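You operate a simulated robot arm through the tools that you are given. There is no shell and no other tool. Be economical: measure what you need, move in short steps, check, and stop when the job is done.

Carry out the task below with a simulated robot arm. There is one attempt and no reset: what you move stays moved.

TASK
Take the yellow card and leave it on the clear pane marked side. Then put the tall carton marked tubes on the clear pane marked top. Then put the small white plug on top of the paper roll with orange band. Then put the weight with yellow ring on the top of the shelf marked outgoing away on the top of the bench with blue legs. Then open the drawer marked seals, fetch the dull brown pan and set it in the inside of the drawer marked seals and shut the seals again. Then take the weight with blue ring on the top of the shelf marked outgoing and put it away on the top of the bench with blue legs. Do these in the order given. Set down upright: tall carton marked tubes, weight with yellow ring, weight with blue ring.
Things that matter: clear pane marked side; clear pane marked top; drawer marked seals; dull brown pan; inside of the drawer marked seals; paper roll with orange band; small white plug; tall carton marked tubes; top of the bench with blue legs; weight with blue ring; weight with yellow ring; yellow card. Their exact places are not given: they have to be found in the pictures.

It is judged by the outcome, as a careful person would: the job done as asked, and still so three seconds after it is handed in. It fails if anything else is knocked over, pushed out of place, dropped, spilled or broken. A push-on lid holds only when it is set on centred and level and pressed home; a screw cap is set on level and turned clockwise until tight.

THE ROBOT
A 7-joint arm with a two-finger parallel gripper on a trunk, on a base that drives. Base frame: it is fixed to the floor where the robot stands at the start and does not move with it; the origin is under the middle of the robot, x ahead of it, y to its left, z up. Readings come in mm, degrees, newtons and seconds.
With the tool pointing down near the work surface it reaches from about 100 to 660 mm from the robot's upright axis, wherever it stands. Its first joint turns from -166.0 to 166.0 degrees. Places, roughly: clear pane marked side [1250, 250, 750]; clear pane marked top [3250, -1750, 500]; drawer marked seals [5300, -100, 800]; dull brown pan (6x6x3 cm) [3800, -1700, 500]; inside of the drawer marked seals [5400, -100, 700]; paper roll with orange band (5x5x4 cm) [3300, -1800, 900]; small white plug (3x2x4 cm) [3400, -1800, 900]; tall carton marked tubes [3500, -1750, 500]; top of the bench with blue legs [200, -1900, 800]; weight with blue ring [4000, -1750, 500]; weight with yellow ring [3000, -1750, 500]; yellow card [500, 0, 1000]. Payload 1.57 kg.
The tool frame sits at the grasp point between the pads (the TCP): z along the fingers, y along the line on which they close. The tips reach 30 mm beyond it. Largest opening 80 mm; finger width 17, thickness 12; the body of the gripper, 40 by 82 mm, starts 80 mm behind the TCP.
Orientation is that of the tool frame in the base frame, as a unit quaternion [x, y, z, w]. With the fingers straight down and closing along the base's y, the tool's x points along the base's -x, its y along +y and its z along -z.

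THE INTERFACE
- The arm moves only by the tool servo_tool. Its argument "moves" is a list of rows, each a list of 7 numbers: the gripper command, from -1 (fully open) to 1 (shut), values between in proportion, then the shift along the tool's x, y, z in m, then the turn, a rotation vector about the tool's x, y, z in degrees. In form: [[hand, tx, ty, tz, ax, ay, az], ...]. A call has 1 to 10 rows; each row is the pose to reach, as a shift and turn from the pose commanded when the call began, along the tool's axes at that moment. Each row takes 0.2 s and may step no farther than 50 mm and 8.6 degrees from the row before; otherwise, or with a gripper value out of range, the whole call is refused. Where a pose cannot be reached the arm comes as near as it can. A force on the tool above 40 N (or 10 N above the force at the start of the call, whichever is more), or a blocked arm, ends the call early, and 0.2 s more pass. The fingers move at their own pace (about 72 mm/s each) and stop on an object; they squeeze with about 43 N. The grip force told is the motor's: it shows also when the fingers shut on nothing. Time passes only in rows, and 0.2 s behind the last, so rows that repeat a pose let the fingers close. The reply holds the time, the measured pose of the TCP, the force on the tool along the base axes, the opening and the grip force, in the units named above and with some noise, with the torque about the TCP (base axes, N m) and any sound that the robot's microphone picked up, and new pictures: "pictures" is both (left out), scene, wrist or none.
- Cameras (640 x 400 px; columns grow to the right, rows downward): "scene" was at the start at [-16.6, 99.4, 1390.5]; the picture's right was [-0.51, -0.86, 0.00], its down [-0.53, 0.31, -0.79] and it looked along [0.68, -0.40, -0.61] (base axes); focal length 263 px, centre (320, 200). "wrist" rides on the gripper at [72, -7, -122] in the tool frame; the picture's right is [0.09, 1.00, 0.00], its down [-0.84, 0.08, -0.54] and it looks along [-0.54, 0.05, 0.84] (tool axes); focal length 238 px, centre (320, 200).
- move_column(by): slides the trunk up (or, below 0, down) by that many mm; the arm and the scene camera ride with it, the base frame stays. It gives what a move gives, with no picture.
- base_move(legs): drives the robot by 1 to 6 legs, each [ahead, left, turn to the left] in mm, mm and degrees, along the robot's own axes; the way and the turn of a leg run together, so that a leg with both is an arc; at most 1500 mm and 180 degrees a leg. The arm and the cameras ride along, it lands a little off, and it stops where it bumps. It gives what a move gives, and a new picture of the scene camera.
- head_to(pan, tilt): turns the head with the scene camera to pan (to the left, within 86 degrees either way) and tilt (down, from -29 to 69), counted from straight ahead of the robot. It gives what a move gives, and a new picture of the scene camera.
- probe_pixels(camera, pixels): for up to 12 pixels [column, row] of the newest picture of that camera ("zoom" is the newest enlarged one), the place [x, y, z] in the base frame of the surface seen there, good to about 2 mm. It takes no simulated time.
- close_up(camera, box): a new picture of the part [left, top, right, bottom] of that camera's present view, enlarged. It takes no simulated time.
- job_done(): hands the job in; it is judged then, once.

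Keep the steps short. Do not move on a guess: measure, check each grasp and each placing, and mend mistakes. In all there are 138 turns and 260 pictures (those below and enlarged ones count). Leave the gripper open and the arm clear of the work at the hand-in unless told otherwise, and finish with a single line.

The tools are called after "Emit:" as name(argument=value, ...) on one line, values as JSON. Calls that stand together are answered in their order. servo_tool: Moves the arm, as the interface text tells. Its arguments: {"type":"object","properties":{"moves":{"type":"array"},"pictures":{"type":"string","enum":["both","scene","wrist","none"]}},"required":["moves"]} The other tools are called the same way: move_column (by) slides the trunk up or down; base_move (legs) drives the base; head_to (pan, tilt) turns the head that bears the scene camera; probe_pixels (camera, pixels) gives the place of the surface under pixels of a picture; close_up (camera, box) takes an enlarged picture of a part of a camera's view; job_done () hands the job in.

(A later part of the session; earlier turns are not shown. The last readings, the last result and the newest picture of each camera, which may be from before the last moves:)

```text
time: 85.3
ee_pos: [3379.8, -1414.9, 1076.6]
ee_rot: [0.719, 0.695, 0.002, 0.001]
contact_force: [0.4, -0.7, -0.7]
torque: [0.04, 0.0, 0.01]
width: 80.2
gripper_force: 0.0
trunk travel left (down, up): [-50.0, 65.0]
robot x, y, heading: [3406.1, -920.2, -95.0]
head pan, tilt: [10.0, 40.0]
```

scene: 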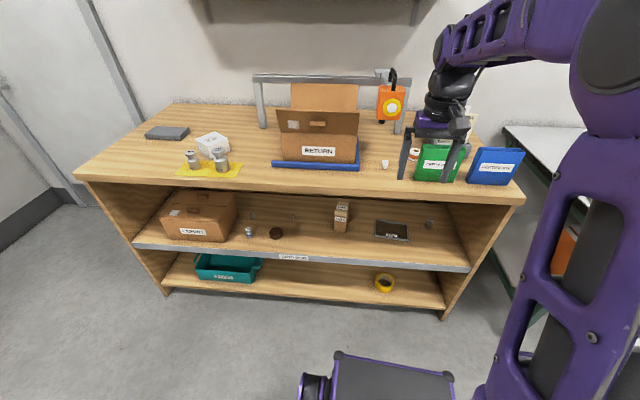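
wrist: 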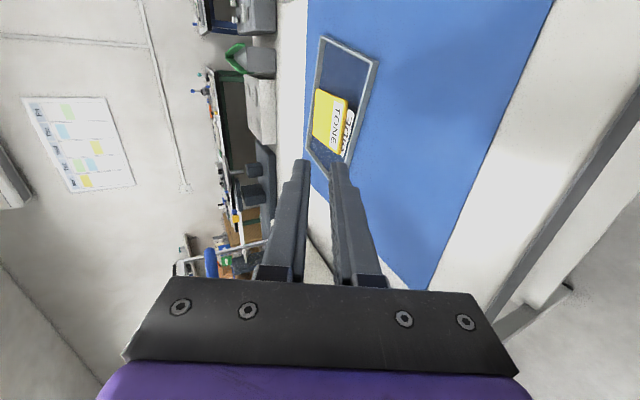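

Very good view. I'll enlarge the middle shelf and the top right.

Emit:
close_up(camera="scene", box=[230, 190, 350, 265])

Emit:
close_up(camera="scene", box=[320, 190, 460, 277])

Emit:
close_up(camera="scene", box=[360, 120, 530, 200])

```text
5.33 times, centred on (290, 228) of scene
```

zoom: 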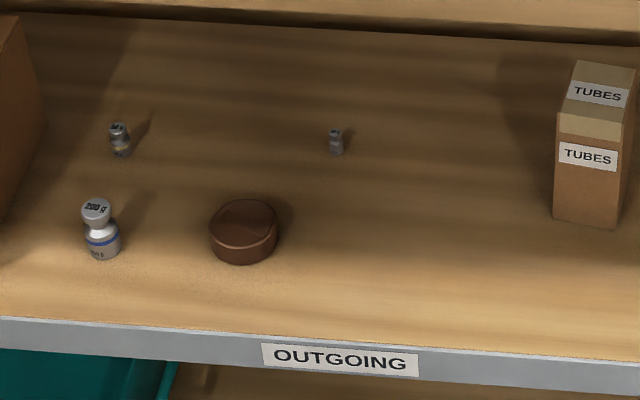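

```text
4.57 times, centred on (390, 234) of scene
```

zoom: 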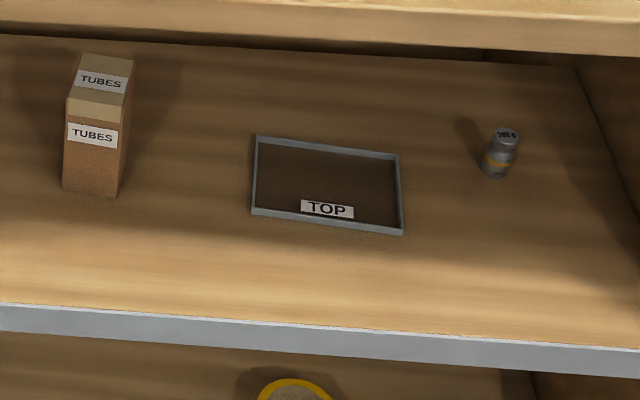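

```text
3.76 times, centred on (445, 160) of scene
```

zoom: 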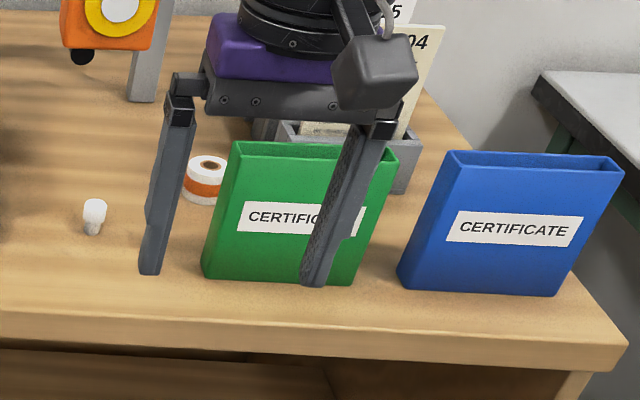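

Everything is found. Now probe positions.

Emit:
probe_pixels(camera="scene", pixels=[[340, 207], [337, 224], [341, 232], [335, 231], [347, 222], [392, 230], [376, 221], [408, 224], [408, 241], [375, 236.5], [430, 222], [429, 228]])

Emit:
probe_pixels(camera="scene", pixels=[[248, 229], [250, 236], [276, 229], [276, 236], [385, 163], [385, 167], [413, 157], [414, 150], [253, 216], [293, 217], [450, 250], [400, 195]])

Emit:
probe_pixels(camera="zoom", pixels=[[97, 205], [94, 230], [207, 162], [210, 165], [200, 185], [200, 202], [240, 150], [225, 270], [60, 290], [60, 320], [150, 270], [310, 280]])

```text
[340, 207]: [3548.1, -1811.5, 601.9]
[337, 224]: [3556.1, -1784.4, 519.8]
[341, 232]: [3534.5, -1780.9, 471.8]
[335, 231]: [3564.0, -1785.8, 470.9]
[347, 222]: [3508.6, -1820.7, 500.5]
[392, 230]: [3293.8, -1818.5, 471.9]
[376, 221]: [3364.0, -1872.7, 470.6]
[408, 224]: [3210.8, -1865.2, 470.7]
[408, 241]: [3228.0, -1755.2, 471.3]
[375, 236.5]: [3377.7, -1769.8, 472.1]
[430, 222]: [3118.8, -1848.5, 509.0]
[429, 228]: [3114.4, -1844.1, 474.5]
```

```text
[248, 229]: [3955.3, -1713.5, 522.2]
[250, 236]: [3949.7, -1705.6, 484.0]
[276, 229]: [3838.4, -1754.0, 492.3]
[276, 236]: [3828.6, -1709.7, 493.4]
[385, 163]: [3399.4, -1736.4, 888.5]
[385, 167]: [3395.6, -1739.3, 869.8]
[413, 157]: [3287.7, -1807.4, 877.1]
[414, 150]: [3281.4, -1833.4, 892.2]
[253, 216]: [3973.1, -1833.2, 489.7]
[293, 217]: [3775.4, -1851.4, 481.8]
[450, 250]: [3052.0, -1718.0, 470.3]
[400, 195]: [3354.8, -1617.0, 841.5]
```

```text
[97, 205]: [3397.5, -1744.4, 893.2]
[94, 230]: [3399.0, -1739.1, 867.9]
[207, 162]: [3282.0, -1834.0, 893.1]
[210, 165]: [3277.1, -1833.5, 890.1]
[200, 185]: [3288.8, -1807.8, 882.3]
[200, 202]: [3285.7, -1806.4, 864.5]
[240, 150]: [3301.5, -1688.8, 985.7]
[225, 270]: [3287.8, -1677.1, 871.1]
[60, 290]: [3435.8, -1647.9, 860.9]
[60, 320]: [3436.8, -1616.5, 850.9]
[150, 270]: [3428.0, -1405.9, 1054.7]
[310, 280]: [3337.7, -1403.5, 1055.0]
```

Positions: carton (3545,−1811), base 470, top 602. Pane "top" centre about (3295,−1815). Yellow weight (3117,−1847), blue weight (3953,−1712), pan (3833,−1730), plug (3398,−1740), roll (3285,−1828).

I'll lower the trunk, square up, and lower the arm in front of the shelf. Then tilt it forward and use the base to insert it.

Emit:
base_move(legs=[[0, 40, 5]])

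Emit:
move_column(by=-50)

```text
time: 86.3
ee_pos: [3462.3, -1418.3, 1076.4]
ee_rot: [0.688, 0.726, 0.001, 0.002]
contact_force: [0.2, 0.0, 0.1]
torque: [0.01, -0.02, -0.02]
width: 79.9
gripper_force: 0.1
trunk travel left (down, up): [-50.0, 65.0]
robot x, y, heading: [3442.3, -921.2, -89.8]
head pan, tilt: [10.0, 40.0]
```

scene: 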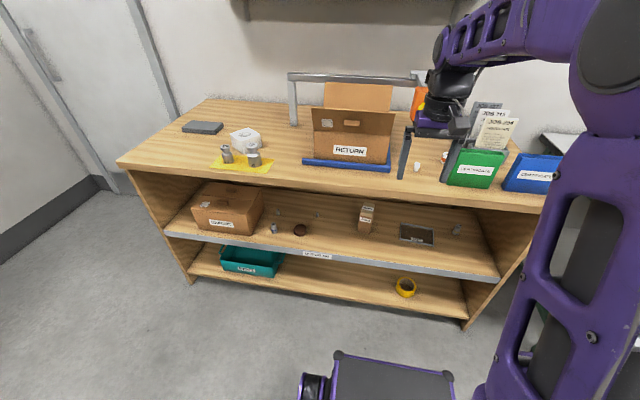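

```text
time: 87.3
ee_pos: [3462.2, -1418.7, 1026.0]
ee_rot: [0.688, 0.725, 0.001, 0.001]
contact_force: [-0.8, -0.4, -0.6]
torque: [-0.01, -0.01, 0.0]
width: 79.9
gripper_force: 0.0
trunk travel left (down, up): [0.0, 115.0]
robot x, y, heading: [3445.0, -922.8, -89.7]
head pan, tilt: [10.0, 40.0]
```

Extend 120 mm and lower to z≈700 in front of the shelf.

Emit:
servo_tool(moves=[[-1, 0, 0, 0.04, 0, 0, 3], [-1, 0, 0, 0.08, 0, 0, 3], [-1, 0, 0, 0.12, 0, 0, 3], [-1, -0.01, 0, 0.16, 0, 0, 3], [-1, -0.03, 0, 0.2, 0, 0, 3], [-1, -0.05, 0, 0.24, 0, 0, 3], [-1, -0.08, 0, 0.27, 0, 0, 3], [-1, -0.1, 0, 0.3, 0, 0, 3], [-1, -0.12, 0, 0.326, 0, 0, 3], [-1, -0.12, 0, 0.326, 0, 0, 3]], pictures="none")

Emit:
servo_tool(moves=[[-1, 0, 0, 0, 0, -8, 0], [-1, 0, 0, 0, 0, -16, 0], [-1, 0, 0, 0, 0, -24, 0], [-1, 0, 0, 0, 0, -32, 0], [-1, 0, 0, 0, 0, -40, 0], [-1, 0, 0, 0, 0, -48, 0], [-1, 0, 0, 0, 0, -56, 0], [-1, 0, 0, 0, 0, -62, 0], [-1, 0, 0, 0, 0, -62, 0]], pictures="both")

```text
time: 89.5
ee_pos: [3470.5, -1538.6, 700.6]
ee_rot: [0.707, 0.707, 0.001, 0.002]
contact_force: [-0.3, 0.2, 0.4]
torque: [0.02, 0.02, 0.01]
width: 80.1
gripper_force: 0.1
trunk travel left (down, up): [0.0, 115.0]
robot x, y, heading: [3442.3, -919.0, -89.8]
head pan, tilt: [10.0, 40.0]
```

```text
time: 91.5
ee_pos: [3469.6, -1537.5, 701.4]
ee_rot: [0.606, 0.605, -0.364, 0.366]
contact_force: [0.0, 0.0, 0.6]
torque: [-0.02, 0.02, -0.02]
width: 79.9
gripper_force: 0.1
trunk travel left (down, up): [0.0, 115.0]
robot x, y, heading: [3443.1, -919.3, -90.2]
head pan, tilt: [10.0, 40.0]
```

scene: 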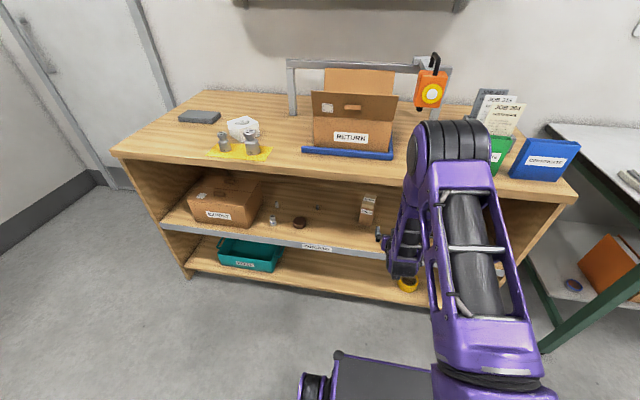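
wrist: 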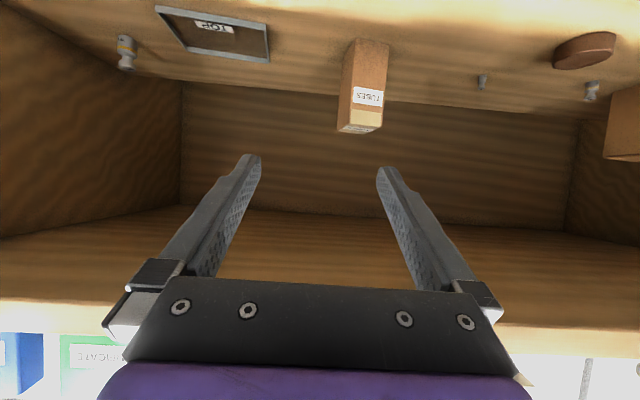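

The pose works well. I'll probe the elbow/forearm to check clearance against the shelf top edge, and measure the carton from the wrist view.

Emit:
probe_pixels(camera="scene", pixels=[[460, 130], [425, 160], [412, 190], [405, 225], [400, 260], [390, 240], [478, 155], [440, 125]])

Emit:
close_up(camera="wrist", box=[280, 30, 440, 140])

```text
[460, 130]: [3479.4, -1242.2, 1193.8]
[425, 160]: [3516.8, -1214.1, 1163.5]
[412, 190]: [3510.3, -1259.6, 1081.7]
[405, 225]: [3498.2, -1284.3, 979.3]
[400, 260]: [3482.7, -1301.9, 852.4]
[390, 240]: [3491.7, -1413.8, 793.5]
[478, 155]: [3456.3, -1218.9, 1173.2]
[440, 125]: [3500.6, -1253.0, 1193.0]
```

```text
3.64 times, centred on (360, 85) of wrist
```

zoom: 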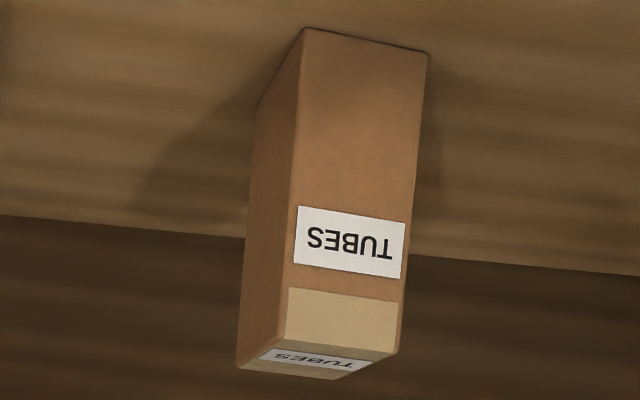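

Forearm clearance will be better if the robot stays back and the arm extends, so I'll drive only 80 mm forward. First measure the carton's faces.

Emit:
probe_pixels(camera="zoom", pixels=[[306, 60], [420, 80], [300, 200], [408, 200], [290, 300], [398, 320], [262, 120], [250, 260], [245, 350], [350, 120]])

Emit:
base_move(legs=[[80, 0, 0]])

```text
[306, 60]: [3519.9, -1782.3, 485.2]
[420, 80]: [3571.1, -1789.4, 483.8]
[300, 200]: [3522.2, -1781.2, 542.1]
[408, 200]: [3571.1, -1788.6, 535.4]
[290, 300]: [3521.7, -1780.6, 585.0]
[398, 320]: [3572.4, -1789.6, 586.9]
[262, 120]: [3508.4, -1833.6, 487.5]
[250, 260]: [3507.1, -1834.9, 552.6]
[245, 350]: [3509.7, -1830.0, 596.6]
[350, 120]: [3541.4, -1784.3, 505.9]
```

```text
time: 92.5
ee_pos: [3471.7, -1616.1, 700.0]
ee_rot: [0.606, 0.607, -0.363, 0.366]
contact_force: [-1.1, 0.0, 0.1]
torque: [-0.01, 0.02, 0.0]
width: 80.0
gripper_force: 0.1
trunk travel left (down, up): [0.0, 115.0]
robot x, y, heading: [3446.7, -1002.8, -89.6]
head pan, tilt: [10.0, 40.0]
```

scene: 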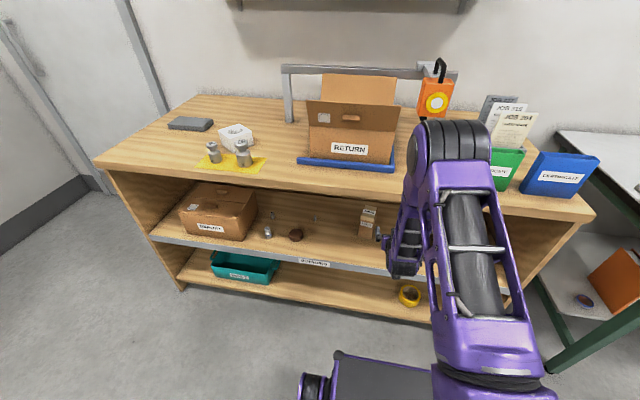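

Carton: about 53×54, yaw −8.7°, centre (3542,−1812). Move to a pre-grasp 110 mm in front of it, at z 565, yawed −8.7° and tilted to 70°.

Emit:
servo_tool(moves=[[-1, 0.0157, 0.0172, 0.028, 1.54, -1.6, 0.82], [-1, 0.0314, 0.0344, 0.056, 3.1, -3.2, 1.64], [-1, 0.047, 0.0516, 0.084, 4.6, -4.8, 2.46], [-1, 0.0627, 0.0688, 0.112, 6.2, -6.4, 3.3], [-1, 0.0784, 0.086, 0.1404, 7.7, -8, 4.1], [-1, 0.0784, 0.086, 0.1404, 7.7, -8, 4.1]], pictures="both")

```text
time: 93.9
ee_pos: [3558.1, -1701.1, 563.4]
ee_rot: [0.625, 0.531, -0.43, 0.377]
contact_force: [0.7, 0.8, -0.3]
torque: [0.0, 0.0, 0.01]
width: 80.1
gripper_force: 0.0
trunk travel left (down, up): [0.0, 115.0]
robot x, y, heading: [3443.4, -1001.0, -89.6]
head pan, tilt: [10.0, 40.0]
```

scene: 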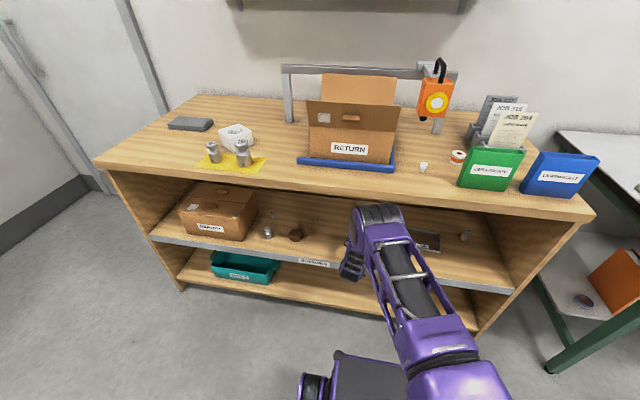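
wrist: 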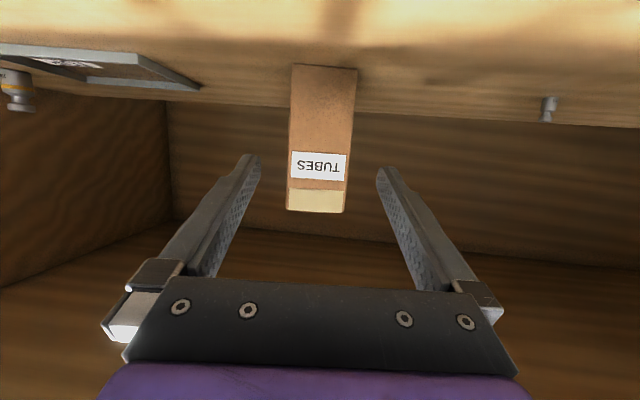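

The carton is centred between the fingers. Advance horizontally and close.

Emit:
servo_tool(moves=[[-1, -0.0133, 0.0005, 0.034, 0, 0, 0], [-1, -0.0266, 0.001, 0.068, 0, 0, 0], [-1, -0.04, 0.0016, 0.1025, 0, 0, 0], [-1, -0.04, 0.0016, 0.1025, 0, 0, 0]], pictures="wrist")

```text
time: 94.9
ee_pos: [3543.6, -1812.7, 568.1]
ee_rot: [0.623, 0.532, -0.431, 0.378]
contact_force: [-0.4, -0.4, -0.4]
torque: [-0.01, -0.02, -0.03]
width: 79.9
gripper_force: 0.1
trunk travel left (down, up): [0.0, 115.0]
robot x, y, heading: [3443.5, -1000.2, -89.6]
head pan, tilt: [10.0, 40.0]
```

wrist: 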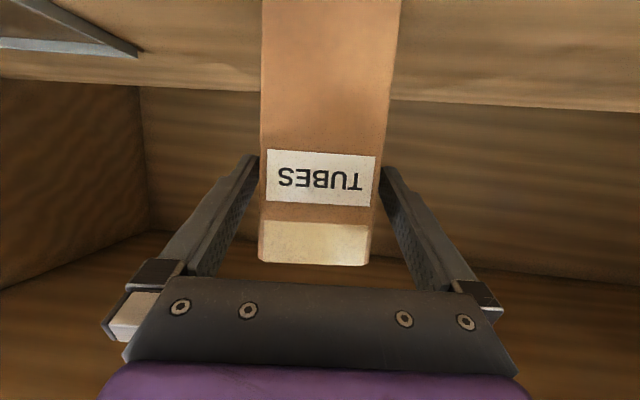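

Positioned. Close and check the grip, then lift a little.

Emit:
servo_tool(moves=[[1, 0, 0, 0, 0, 0, 0], [1, 0, 0, 0, 0, 0, 0], [1, 0, 0, 0, 0, 0, 0], [1, -0.0094, 0, -0.0035, 0, 0, 0], [1, -0.0188, 0, -0.007, 0, 0, 0], [1, -0.0235, 0, -0.0086, 0, 0, 0], [1, -0.0235, 0, -0.0086, 0, 0, 0]], pictures="wrist")

```text
time: 96.5
ee_pos: [3542.5, -1811.6, 593.4]
ee_rot: [0.623, 0.532, -0.43, 0.379]
contact_force: [1.1, -0.7, -0.7]
torque: [0.02, 0.0, -0.01]
width: 57.6
gripper_force: 42.7
trunk travel left (down, up): [0.0, 115.0]
robot x, y, heading: [3441.6, -997.8, -89.7]
head pan, tilt: [10.0, 40.0]
```

wrist: 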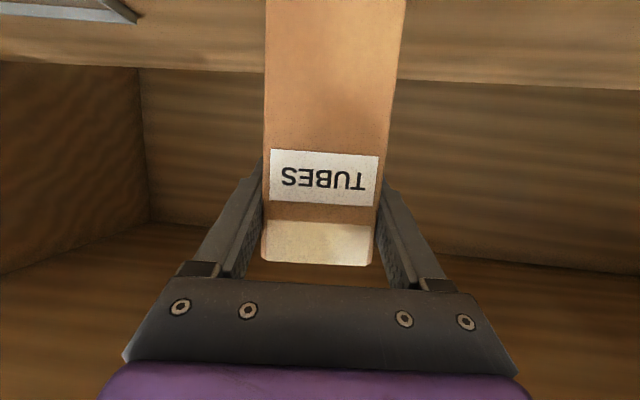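

Carton lifted 25 mm and held (57.6 mm). Move it sideways above the pane centre (3295,−1816).

Emit:
servo_tool(moves=[[1, -0.003, -0.0405, 0.0063, 0, 0, 0], [1, -0.006, -0.081, 0.0125, 0, 0, 0], [1, -0.009, -0.1215, 0.0188, 0, 0, 0], [1, -0.012, -0.162, 0.025, 0, 0, 0], [1, -0.015, -0.203, 0.0313, 0, 0, 0], [1, -0.0177, -0.2434, 0.0375, 0, 0, 0], [1, -0.0177, -0.2434, 0.0375, 0, 0, 0]], pictures="both")

```text
time: 98.1
ee_pos: [3295.0, -1815.2, 595.1]
ee_rot: [0.624, 0.532, -0.431, 0.378]
contact_force: [-0.9, 0.4, -1.4]
torque: [0.0, 0.02, 0.03]
width: 57.6
gripper_force: 43.2
trunk travel left (down, up): [0.0, 115.0]
robot x, y, heading: [3441.9, -1000.4, -89.7]
head pan, tilt: [10.0, 40.0]
```

scene: 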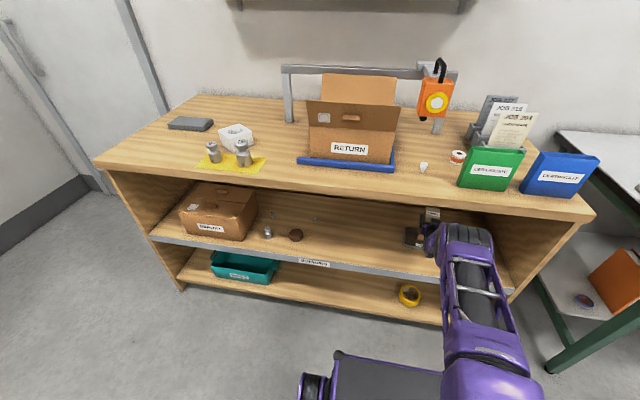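
wrist: 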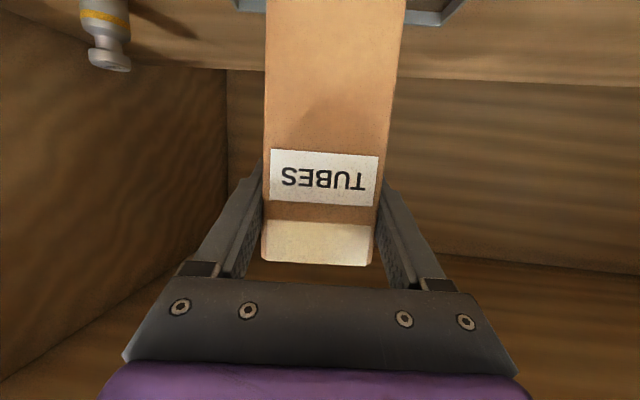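

Emit:
close_up(camera="scene", box=[390, 200, 470, 255])

Emit:
close_up(camera="wrist", box=[220, 0, 480, 100])

```text
7.27 times, centred on (430, 228) of scene
```

zoom: 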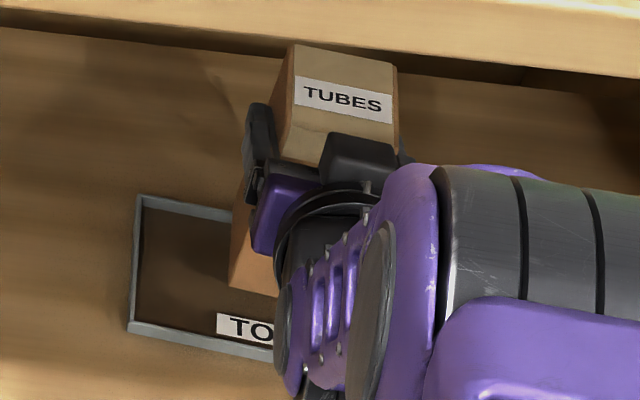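

```text
2.46 times, centred on (350, 50) of wrist
```

zoom: 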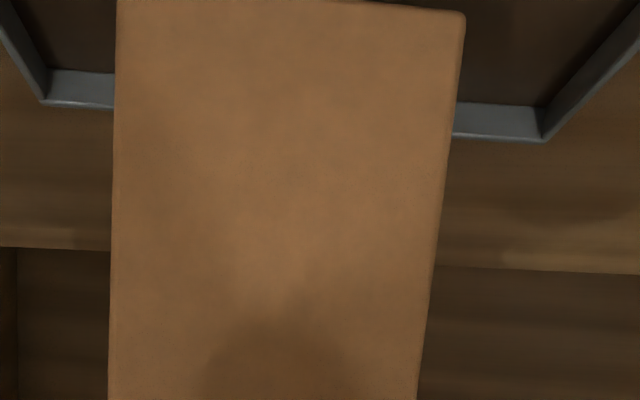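

Looks centred. I'll check the back corners' position for depth.

Emit:
probe_pixels(camera="zoom", pixels=[[70, 92], [500, 122], [543, 136], [70, 75], [120, 5], [455, 12], [500, 60]])

```text
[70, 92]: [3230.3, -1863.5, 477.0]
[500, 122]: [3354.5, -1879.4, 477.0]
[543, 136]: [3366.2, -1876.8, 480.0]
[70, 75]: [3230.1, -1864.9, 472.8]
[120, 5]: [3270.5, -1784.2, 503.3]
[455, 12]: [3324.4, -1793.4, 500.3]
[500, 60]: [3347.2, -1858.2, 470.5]
```

Lower gently until contact.

Emit:
servo_tool(moves=[[1, 0.0075, 0, 0.0028, 0, 0, 0], [1, 0.0113, 0, 0.0041, 0, 0, 0], [1, 0.0141, 0, 0.0052, 0, 0, 0], [1, 0.016, 0, 0.0059, 0, 0, 0], [1, 0.017, 0, 0.0062, 0, 0, 0], [1, 0.017, 0, 0.0062, 0, 0, 0]], pictures="none")

```text
time: 99.5
ee_pos: [3296.4, -1816.7, 576.0]
ee_rot: [0.623, 0.532, -0.431, 0.379]
contact_force: [-0.3, 0.3, 1.0]
torque: [0.07, 0.0, -0.03]
width: 57.7
gripper_force: 43.2
trunk travel left (down, up): [0.0, 115.0]
robot x, y, heading: [3444.1, -996.2, -89.8]
head pan, tilt: [10.0, 40.0]
```

Only 1 N of contact so far. Lower a few mm more.

Emit:
servo_tool(moves=[[1, 0.0014, 0, 0.0005, 0, 0, 0], [1, 0.0028, 0, 0.001, 0, 0, 0], [1, 0.0028, 0, 0.001, 0, 0, 0]], pictures="none")

```text
time: 100.3
ee_pos: [3295.9, -1817.2, 575.2]
ee_rot: [0.622, 0.531, -0.433, 0.38]
contact_force: [0.2, 0.4, 12.5]
torque: [0.42, 0.21, -0.02]
width: 57.4
gripper_force: 42.6
trunk travel left (down, up): [0.0, 115.0]
robot x, y, heading: [3444.9, -999.8, -89.6]
head pan, tilt: [10.0, 40.0]
```

Firm contact. Relax slightly, open, and withdraw horizontally.

Emit:
servo_tool(moves=[[1, -0.0019, 0, -0.0007, 0, 0, 0], [-1, -0.0019, 0, -0.0007, 0, 0, 0], [-1, -0.0019, 0, -0.0007, 0, 0, 0], [-1, -0.0019, 0, -0.0007, 0, 0, 0], [-1, 0.011, -0.0005, -0.035, 0, 0, 0], [-1, 0.023, -0.001, -0.07, 0, 0, 0], [-1, 0.036, -0.0016, -0.105, 0, 0, 0], [-1, 0.036, -0.0016, -0.105, 0, 0, 0]], pictures="wrist")

```text
time: 102.1
ee_pos: [3310.6, -1705.4, 573.5]
ee_rot: [0.624, 0.531, -0.432, 0.378]
contact_force: [0.0, -0.1, 0.4]
torque: [-0.03, 0.0, 0.0]
width: 80.0
gripper_force: 0.1
trunk travel left (down, up): [0.0, 115.0]
robot x, y, heading: [3440.5, -999.4, -89.6]
head pan, tilt: [10.0, 40.0]
```

wrist: 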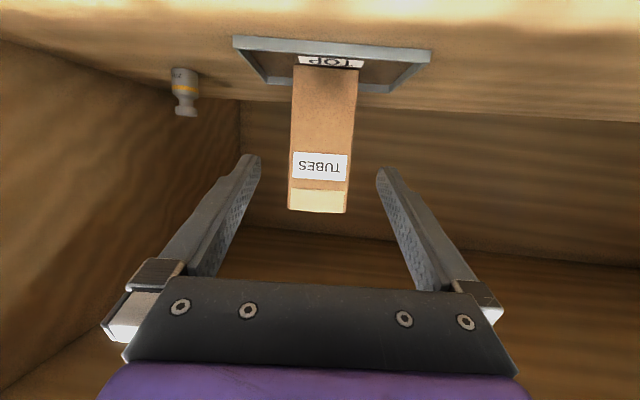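

The carton stands upright on the pane: task 2 done. Withdraw from the shelf, then rise and straighten the tool to work on the top.

Emit:
servo_tool(moves=[[-1, 0.0136, -0.006, -0.038, 0, 0, 0], [-1, 0.027, -0.012, -0.076, 0, 0, 0], [-1, 0.041, -0.018, -0.114, 0, 0, 0], [-1, 0.055, -0.024, -0.152, 0, 0, 0], [-1, 0.07, -0.031, -0.19, 0, 0, 0]], pictures="none")

Emit:
servo_tool(moves=[[-1, -0.042, 0, -0.0155, 0, 7, 0], [-1, -0.084, 0, -0.031, 0, 14, 0], [-1, -0.126, 0, -0.0465, 0, 21, 0], [-1, -0.168, 0, -0.062, 0, 28, 0], [-1, -0.21, 0, -0.0775, 0, 35, 0], [-1, -0.252, 0, -0.093, 0, 42, 0], [-1, -0.294, 0, -0.108, 0, 50, 0], [-1, -0.336, 0, -0.124, 0, 58, 0], [-1, -0.375, 0, -0.138, 0, 66, 0], [-1, -0.385, 0, -0.142, 0, 70, 0]], pictures="both")

```text
time: 103.3
ee_pos: [3313.0, -1498.7, 574.2]
ee_rot: [0.624, 0.531, -0.431, 0.378]
contact_force: [-0.7, 0.0, 0.5]
torque: [0.01, 0.04, 0.0]
width: 80.0
gripper_force: 0.1
trunk travel left (down, up): [0.0, 115.0]
robot x, y, heading: [3443.4, -1000.8, -89.7]
head pan, tilt: [10.0, 40.0]
```

```text
time: 105.5
ee_pos: [3303.5, -1499.3, 986.1]
ee_rot: [0.757, 0.653, 0.005, 0.004]
contact_force: [0.0, 0.3, 0.7]
torque: [-0.01, -0.01, 0.01]
width: 80.0
gripper_force: 0.2
trunk travel left (down, up): [0.0, 115.0]
robot x, y, heading: [3443.0, -999.9, -89.9]
head pan, tilt: [10.0, 40.0]
```

scene: 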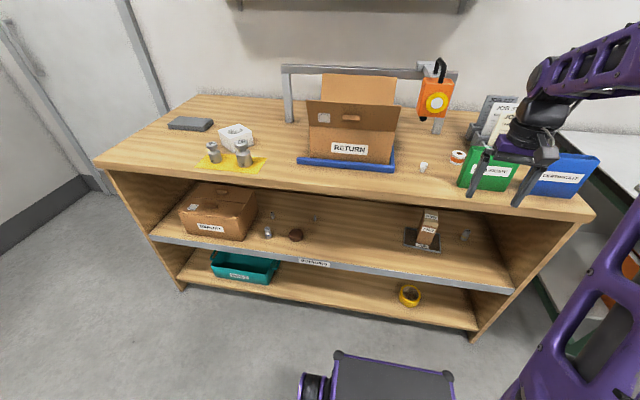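
wrist: 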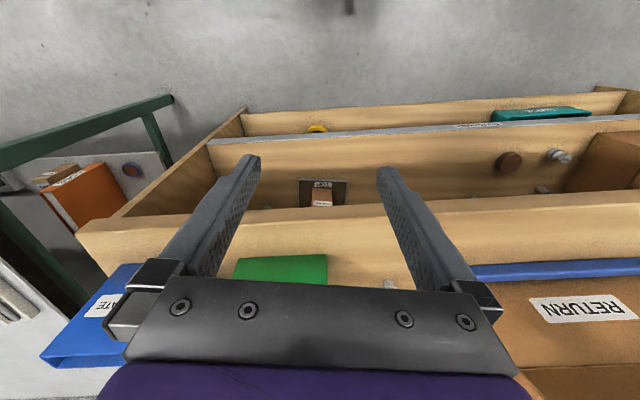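

Now close-ups of the plug and the roll.

Emit:
close_up(camera="scene", box=[408, 140, 472, 180])

```text
10.00 times, centred on (440, 160) of scene
```

zoom: 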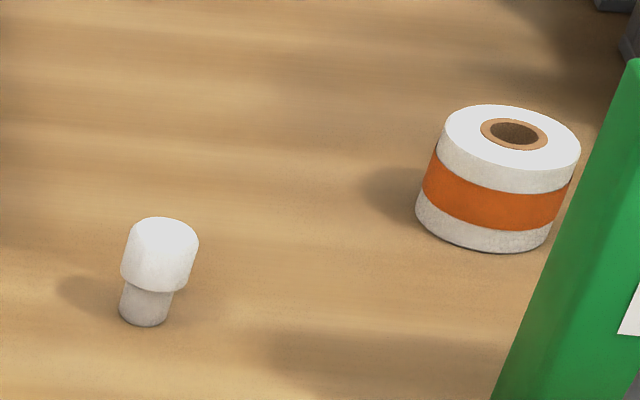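

Emit:
probe_pixels(camera="zoom", pixels=[[445, 140], [578, 152], [510, 108], [510, 190], [483, 132], [546, 137], [514, 121], [514, 148], [160, 225], [125, 270], [190, 280], [145, 320]])

Emit:
probe_pixels(camera="zoom", pixels=[[515, 135], [127, 310], [171, 315], [128, 240], [196, 245], [165, 290], [540, 65], [635, 65], [620, 390]])

```text
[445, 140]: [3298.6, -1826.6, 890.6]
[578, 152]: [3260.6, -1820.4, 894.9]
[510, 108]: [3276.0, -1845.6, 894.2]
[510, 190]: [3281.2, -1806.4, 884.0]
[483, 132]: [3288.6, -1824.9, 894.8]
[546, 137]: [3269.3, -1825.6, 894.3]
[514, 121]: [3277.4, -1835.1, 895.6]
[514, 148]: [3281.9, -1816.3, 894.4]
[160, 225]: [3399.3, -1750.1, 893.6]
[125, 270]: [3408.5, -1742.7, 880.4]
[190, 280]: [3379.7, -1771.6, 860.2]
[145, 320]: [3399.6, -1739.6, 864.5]
```

```text
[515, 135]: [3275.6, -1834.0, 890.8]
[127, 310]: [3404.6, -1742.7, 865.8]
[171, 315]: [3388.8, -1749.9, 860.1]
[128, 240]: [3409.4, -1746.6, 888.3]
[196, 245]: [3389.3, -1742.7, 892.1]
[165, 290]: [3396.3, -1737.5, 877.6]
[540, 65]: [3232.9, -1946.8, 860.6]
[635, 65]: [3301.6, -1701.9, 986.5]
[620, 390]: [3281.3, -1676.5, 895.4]
```

Emit:
probe_pixels(camera="scene", pixels=[[437, 103], [437, 118], [435, 80], [440, 62], [487, 130], [505, 115], [480, 150], [437, 130], [350, 68], [493, 150]])

Emit:
close_up(camera="scene", box=[400, 50, 560, 200])

```text
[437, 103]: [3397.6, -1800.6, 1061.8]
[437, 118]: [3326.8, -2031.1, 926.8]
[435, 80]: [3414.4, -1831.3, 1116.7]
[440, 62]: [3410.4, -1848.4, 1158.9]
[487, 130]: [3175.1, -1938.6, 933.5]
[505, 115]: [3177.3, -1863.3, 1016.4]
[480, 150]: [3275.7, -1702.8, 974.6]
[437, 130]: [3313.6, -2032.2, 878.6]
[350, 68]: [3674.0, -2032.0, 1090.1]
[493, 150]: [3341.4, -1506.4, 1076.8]
```

```text
2.67 times, centred on (480, 125) of scene
```

zoom: 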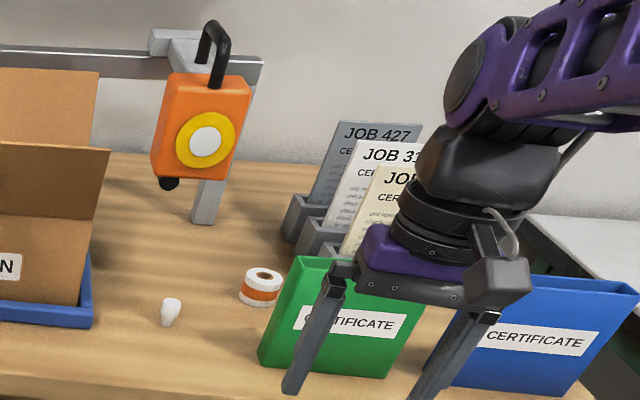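

The orange device hangs just behind the plug (front face y −1800), so I'll tilt the hand about 14° toward the robot for pick and place. First raise the trunk 100, square the tool, shift x to 3398, then drive forward 200.

Emit:
move_column(by=100)

Emit:
servo_tool(moves=[[-1, 0.005, 0.033, 0, 0, 0, -4], [-1, 0.01, 0.066, 0, 0, 0, -8], [-0.2, 0.014, 0.094, 0, 0, 0, -8.7], [0, 0.014, 0.094, 0, 0, 0, -8.7]], pictures="none")

Emit:
base_move(legs=[[200, 0, 0]])

```text
time: 106.8
ee_pos: [3304.5, -1500.5, 1086.0]
ee_rot: [0.757, 0.653, 0.005, 0.006]
contact_force: [-0.3, -0.2, 0.3]
torque: [0.0, -0.01, 0.01]
width: 79.9
gripper_force: 0.1
trunk travel left (down, up): [-100.0, 15.0]
robot x, y, heading: [3445.8, -1000.3, -89.7]
head pan, tilt: [10.0, 40.0]
```

```text
time: 107.8
ee_pos: [3400.8, -1500.3, 1084.1]
ee_rot: [0.706, 0.708, 0.005, 0.005]
contact_force: [0.5, 0.4, -0.4]
torque: [0.0, 0.01, -0.03]
width: 40.1
gripper_force: 0.0
trunk travel left (down, up): [-100.0, 15.0]
robot x, y, heading: [3445.2, -1002.2, -89.5]
head pan, tilt: [10.0, 40.0]
```

```text
time: 109.4
ee_pos: [3402.7, -1694.2, 1084.5]
ee_rot: [0.706, 0.709, 0.004, 0.006]
contact_force: [0.6, 0.4, -0.7]
torque: [0.02, -0.07, 0.03]
width: 39.9
gripper_force: 0.1
trunk travel left (down, up): [-100.0, 15.0]
robot x, y, heading: [3441.7, -1188.1, -89.7]
head pan, tilt: [10.0, 40.0]
```

scene: 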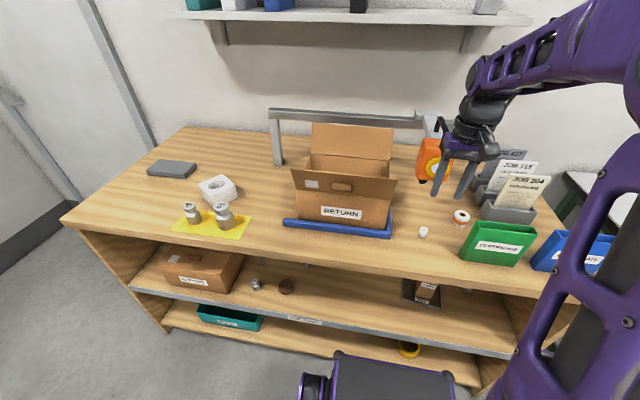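

Emit:
servo_tool(moves=[[0, -0.018, -0.001, 0.03, 0, -5, 0], [0, -0.036, -0.002, 0.06, 0, -10, 0], [0, -0.053, -0.004, 0.095, 0, -14, 0], [0, -0.053, -0.004, 0.124, 0, -14, 0], [0, -0.053, -0.004, 0.124, 0, -14, 0]], pictures="wrist")

Emit:
close_up(camera="wrist", box=[220, 60, 420, 190])

Emit:
close_up(camera="scene", box=[400, 90, 520, 250])

```text
time: 110.6
ee_pos: [3400.7, -1748.2, 960.6]
ee_rot: [0.701, 0.702, -0.082, 0.092]
contact_force: [-0.1, -0.7, -0.2]
torque: [0.0, 0.04, 0.0]
width: 40.3
gripper_force: 0.1
trunk travel left (down, up): [-100.0, 15.0]
robot x, y, heading: [3447.1, -1192.4, -90.0]
head pan, tilt: [10.0, 40.0]
```

wrist: 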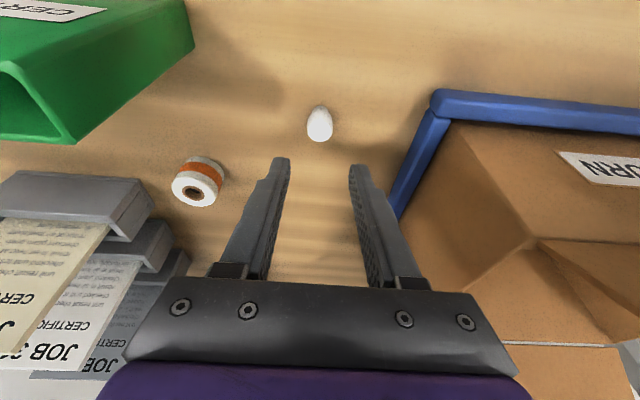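

```text
3.08 times, centred on (320, 125) of wrist
```

zoom: 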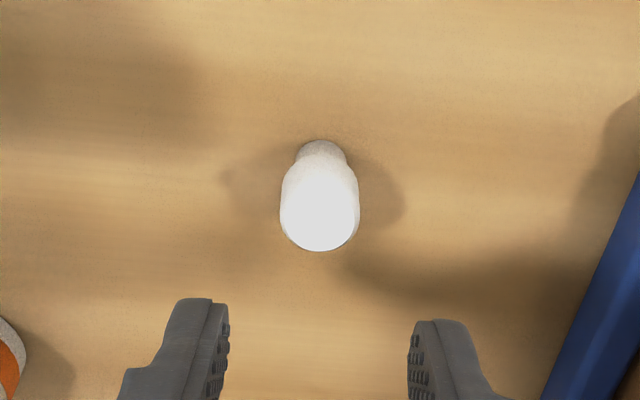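

```text
2.50 times, centred on (460, 170) of scene
```

zoom: 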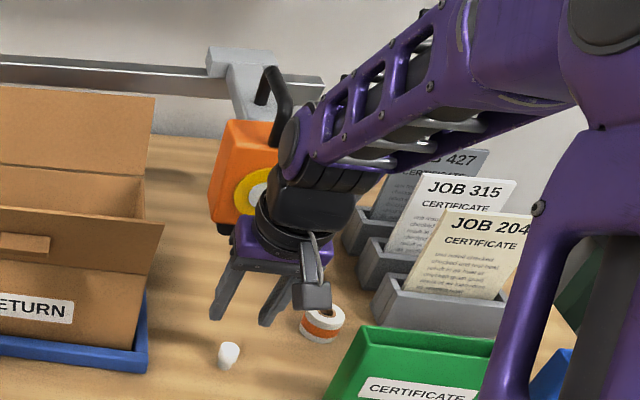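

I'll check clearance between the wrist and the orange device.

Emit:
probe_pixels(camera="zoom", pixels=[[288, 150], [262, 205], [270, 190], [240, 235], [230, 150], [225, 215], [275, 130], [320, 350], [316, 290], [300, 170]])

Emit:
probe_pixels(camera="wrist", pixels=[[320, 130], [309, 123], [333, 123], [320, 138], [320, 118], [320, 108], [194, 187], [195, 192]])

```text
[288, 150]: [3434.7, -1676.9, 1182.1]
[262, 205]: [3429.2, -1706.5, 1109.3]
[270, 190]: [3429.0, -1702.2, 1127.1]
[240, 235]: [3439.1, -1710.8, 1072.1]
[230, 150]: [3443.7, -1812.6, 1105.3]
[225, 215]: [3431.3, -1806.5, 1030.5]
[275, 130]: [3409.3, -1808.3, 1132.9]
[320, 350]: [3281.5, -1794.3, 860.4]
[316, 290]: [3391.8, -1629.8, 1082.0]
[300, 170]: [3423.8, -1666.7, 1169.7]
```

```text
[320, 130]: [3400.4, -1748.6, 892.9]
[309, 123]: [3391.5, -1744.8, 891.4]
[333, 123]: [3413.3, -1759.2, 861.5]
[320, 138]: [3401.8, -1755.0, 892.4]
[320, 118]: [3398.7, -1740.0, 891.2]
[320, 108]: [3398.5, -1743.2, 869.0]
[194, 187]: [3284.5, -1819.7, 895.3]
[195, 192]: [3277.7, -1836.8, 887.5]
```

Clearance is fine (wrist y −1705 against −1806). Lower onto the plug cap and grip.

Emit:
servo_tool(moves=[[0, 0.009, -0.001, 0.028, 0, 0, 0], [0, 0.0185, -0.0018, 0.057, 0, 0, 0], [0, 0.0185, -0.0018, 0.057, 0, 0, 0], [1, 0.0185, -0.0018, 0.057, 0, 0, 0], [1, 0.0185, -0.0018, 0.057, 0, 0, 0], [1, 0.0185, -0.0018, 0.057, 0, 0, 0]], pictures="wrist")

```text
time: 112.0
ee_pos: [3398.6, -1742.3, 901.7]
ee_rot: [0.701, 0.702, -0.081, 0.092]
contact_force: [0.7, 0.7, 0.3]
torque: [0.01, 0.0, -0.01]
width: 17.8
gripper_force: 32.6
trunk travel left (down, up): [-100.0, 15.0]
robot x, y, heading: [3443.8, -1193.4, -90.0]
head pan, tilt: [10.0, 40.0]
```

wrist: 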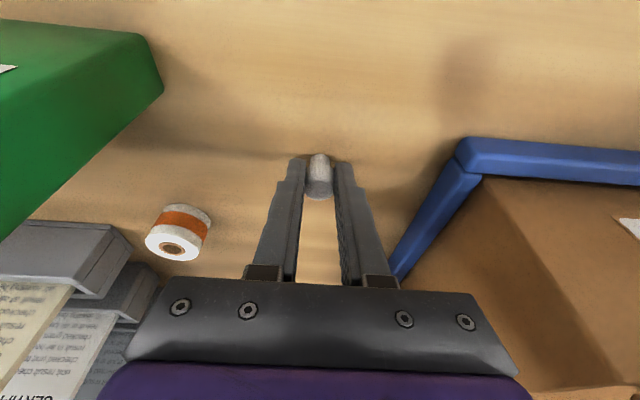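

Gripped (17.8 mm). Lift 70 mm and check.

Emit:
servo_tool(moves=[[1, -0.007, 0, -0.028, 0, 0, 0], [1, -0.0171, 0, -0.0678, 0, 0, 0], [1, -0.0171, 0, -0.0678, 0, 0, 0]], pictures="wrist")

Emit:
close_up(camera="scene", box=[416, 140, 496, 230])

Emit:
close_up(camera="wrist", box=[260, 120, 380, 220])

```text
time: 112.8
ee_pos: [3394.9, -1744.1, 970.1]
ee_rot: [0.701, 0.702, -0.082, 0.091]
contact_force: [0.4, 0.1, -0.8]
torque: [0.02, 0.0, 0.0]
width: 18.1
gripper_force: 32.8
trunk travel left (down, up): [-100.0, 15.0]
robot x, y, heading: [3446.5, -1195.1, -89.9]
head pan, tilt: [10.0, 40.0]
```

wrist: 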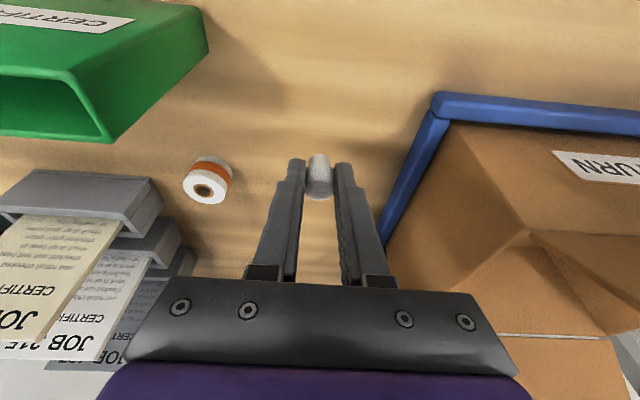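

```text
4.44 times, centred on (456, 185) of scene
```

zoom: 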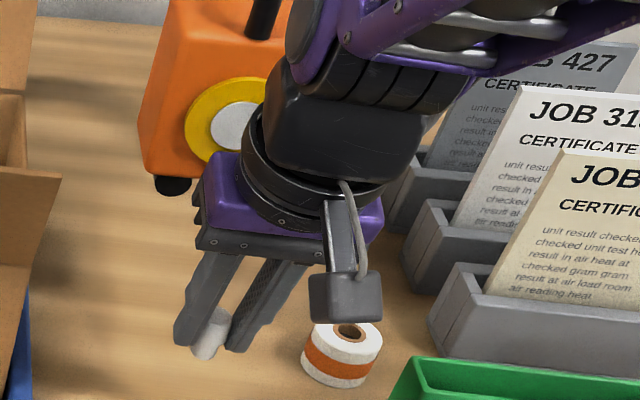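

```text
4.00 times, centred on (320, 170) of wrist
```

zoom: 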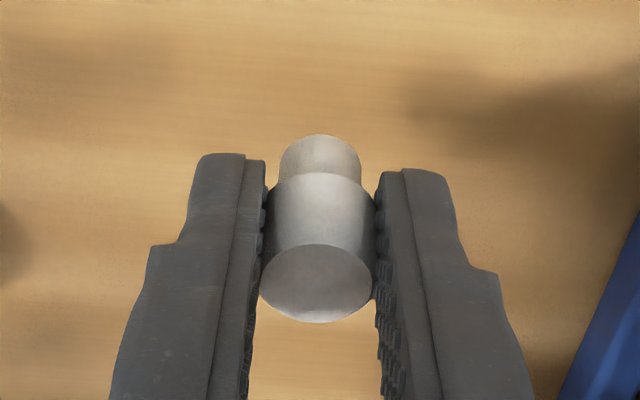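

Emit:
probe_pixels(camera="zoom", pixels=[[316, 285], [285, 290], [350, 285], [318, 255], [318, 315], [320, 210], [320, 150]])

Emit:
probe_pixels(camera="wrist", pixels=[[188, 190], [222, 192], [204, 180], [205, 203], [197, 191], [212, 190]])

```text
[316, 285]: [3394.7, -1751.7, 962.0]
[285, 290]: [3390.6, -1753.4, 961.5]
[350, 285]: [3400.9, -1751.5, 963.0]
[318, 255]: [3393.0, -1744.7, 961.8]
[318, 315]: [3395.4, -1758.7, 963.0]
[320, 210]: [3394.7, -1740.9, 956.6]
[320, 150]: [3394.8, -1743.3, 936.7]
```

```text
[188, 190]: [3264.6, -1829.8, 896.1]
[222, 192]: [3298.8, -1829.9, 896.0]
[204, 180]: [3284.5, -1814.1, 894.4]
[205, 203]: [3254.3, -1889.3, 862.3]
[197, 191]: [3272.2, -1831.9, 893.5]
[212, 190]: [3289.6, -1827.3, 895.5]
```

Plug is upright, centre offset (0,−6.5) from the TCP. Move over the roll's hole centre (3280,−1827).

Emit:
servo_tool(moves=[[1, -0.019, -0.029, 0.0045, 0, 0, 0], [1, -0.037, -0.0575, 0.009, 0, 0, 0], [1, -0.056, -0.086, 0.0135, 0, 0, 0], [1, -0.074, -0.115, 0.0175, 0, 0, 0], [1, -0.074, -0.115, 0.0175, 0, 0, 0]], pictures="wrist")

Emit:
close_up(camera="wrist", box=[260, 100, 380, 220])

Emit:
close_up(camera="scene", box=[416, 120, 536, 240])

```text
time: 114.0
ee_pos: [3279.1, -1815.8, 969.2]
ee_rot: [0.701, 0.702, -0.082, 0.091]
contact_force: [-0.2, 0.1, -0.9]
torque: [0.02, 0.03, -0.02]
width: 17.9
gripper_force: 32.5
trunk travel left (down, up): [-100.0, 15.0]
robot x, y, heading: [3443.0, -1192.2, -89.9]
head pan, tilt: [10.0, 40.0]
```

wrist: 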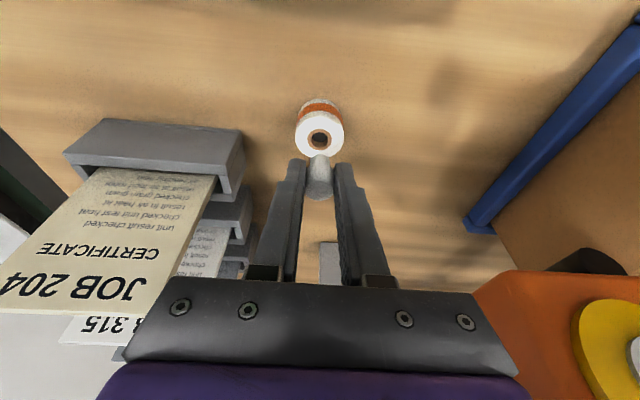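

```text
3.33 times, centred on (320, 160) of wrist
```

zoom: 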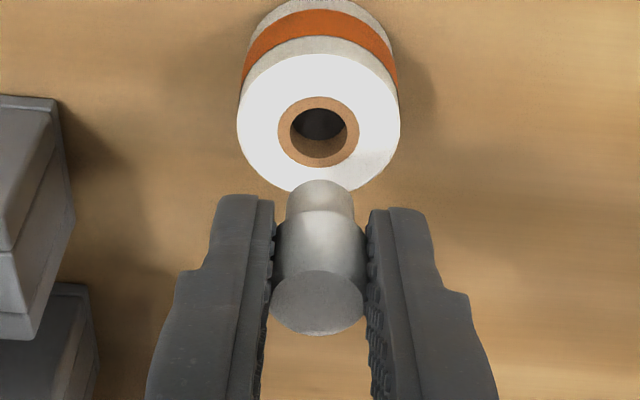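

```text
3.33 times, centred on (476, 180) of scene
```

zoom: 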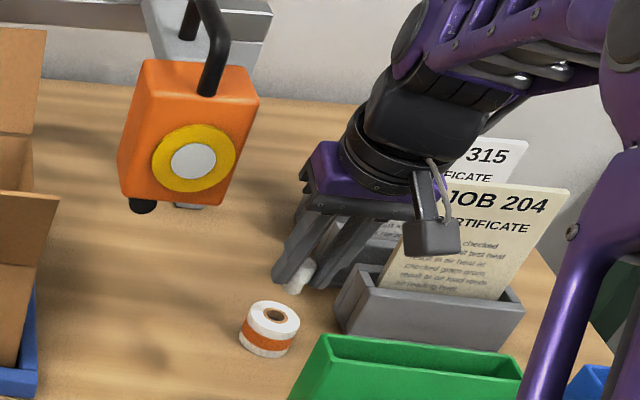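

Emit:
probe_pixels(camera="wrist", pixels=[[297, 138], [342, 141], [319, 117.5], [319.5, 155], [311.5, 136], [327.5, 138], [319.5, 148], [319.4, 191], [308, 191], [331, 191], [319.4, 183], [319.4, 198]])

```text
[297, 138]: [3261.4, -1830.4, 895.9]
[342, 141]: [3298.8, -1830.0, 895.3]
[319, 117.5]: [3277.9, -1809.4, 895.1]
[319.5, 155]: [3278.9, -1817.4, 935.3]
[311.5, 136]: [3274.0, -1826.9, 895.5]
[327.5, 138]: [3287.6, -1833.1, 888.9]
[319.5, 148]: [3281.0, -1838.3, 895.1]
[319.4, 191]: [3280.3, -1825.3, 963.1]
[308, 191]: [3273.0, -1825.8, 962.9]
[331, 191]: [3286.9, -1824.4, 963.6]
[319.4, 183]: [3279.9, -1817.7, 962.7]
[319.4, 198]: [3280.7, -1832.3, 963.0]
```

Roll centre (3280,−1828), plug (3280,−1825). Shift −3 mm in y and lower to just above contact.

Emit:
servo_tool(moves=[[1, -0.003, 0, 0.0007, 0, 0, 0], [1, 0.001, 0, 0.017, 0, 0, 0], [1, 0.005, 0, 0.0315, 0, 0, 0], [1, 0.0055, 0, 0.0335, 0, 0, 0], [1, 0.0055, 0, 0.0335, 0, 0, 0]], pictures="wrist")

Emit:
close_up(camera="wrist", box=[260, 100, 380, 220])

Emit:
close_up(camera="scene", box=[440, 180, 504, 240])

```text
time: 115.2
ee_pos: [3285.3, -1821.0, 935.8]
ee_rot: [0.702, 0.702, -0.082, 0.091]
contact_force: [-0.3, 0.0, -0.5]
torque: [-0.03, 0.01, 0.04]
width: 17.8
gripper_force: 32.4
trunk travel left (down, up): [-100.0, 15.0]
robot x, y, heading: [3442.4, -1194.5, -89.8]
head pan, tilt: [10.0, 40.0]
```

wrist: 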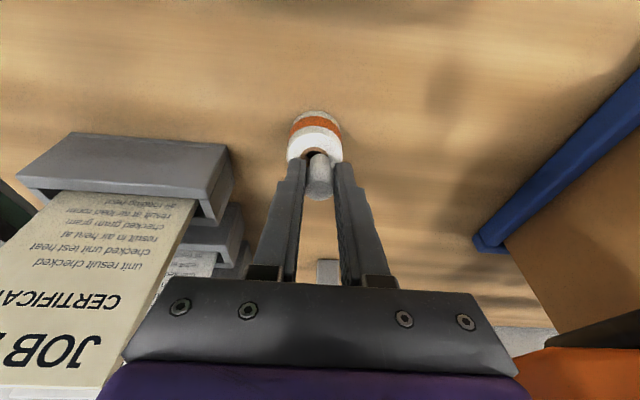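

```text
3.33 times, centred on (320, 160) of wrist
```

zoom: 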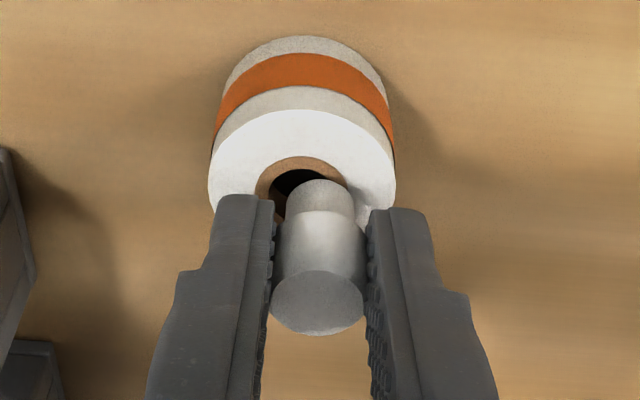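

```text
6.67 times, centred on (472, 210) of scene
```

zoom: 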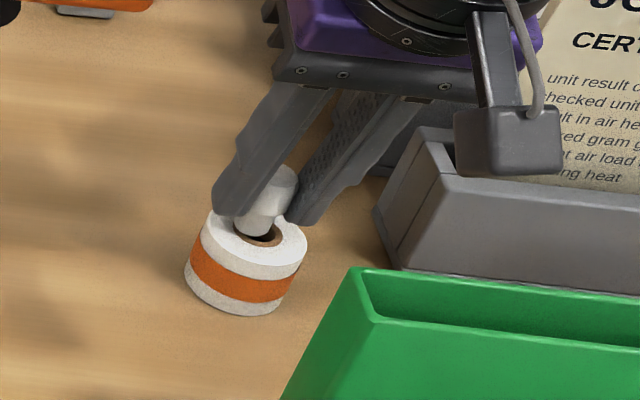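

Emit:
probe_pixels(camera="wrist", pixels=[[320.6, 155.5], [320, 160], [311, 158], [330, 158], [319, 190], [308, 190], [331, 190], [314, 147.5], [289, 155], [340, 155], [314, 134.5]])

```text
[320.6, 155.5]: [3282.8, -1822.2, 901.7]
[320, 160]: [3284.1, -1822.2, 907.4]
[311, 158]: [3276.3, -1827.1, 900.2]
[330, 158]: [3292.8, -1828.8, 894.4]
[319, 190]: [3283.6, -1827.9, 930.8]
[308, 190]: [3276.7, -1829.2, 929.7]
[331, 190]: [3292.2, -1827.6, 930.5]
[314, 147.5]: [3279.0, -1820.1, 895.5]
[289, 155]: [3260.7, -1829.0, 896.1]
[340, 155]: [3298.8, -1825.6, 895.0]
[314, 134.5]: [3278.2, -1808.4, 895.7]
```

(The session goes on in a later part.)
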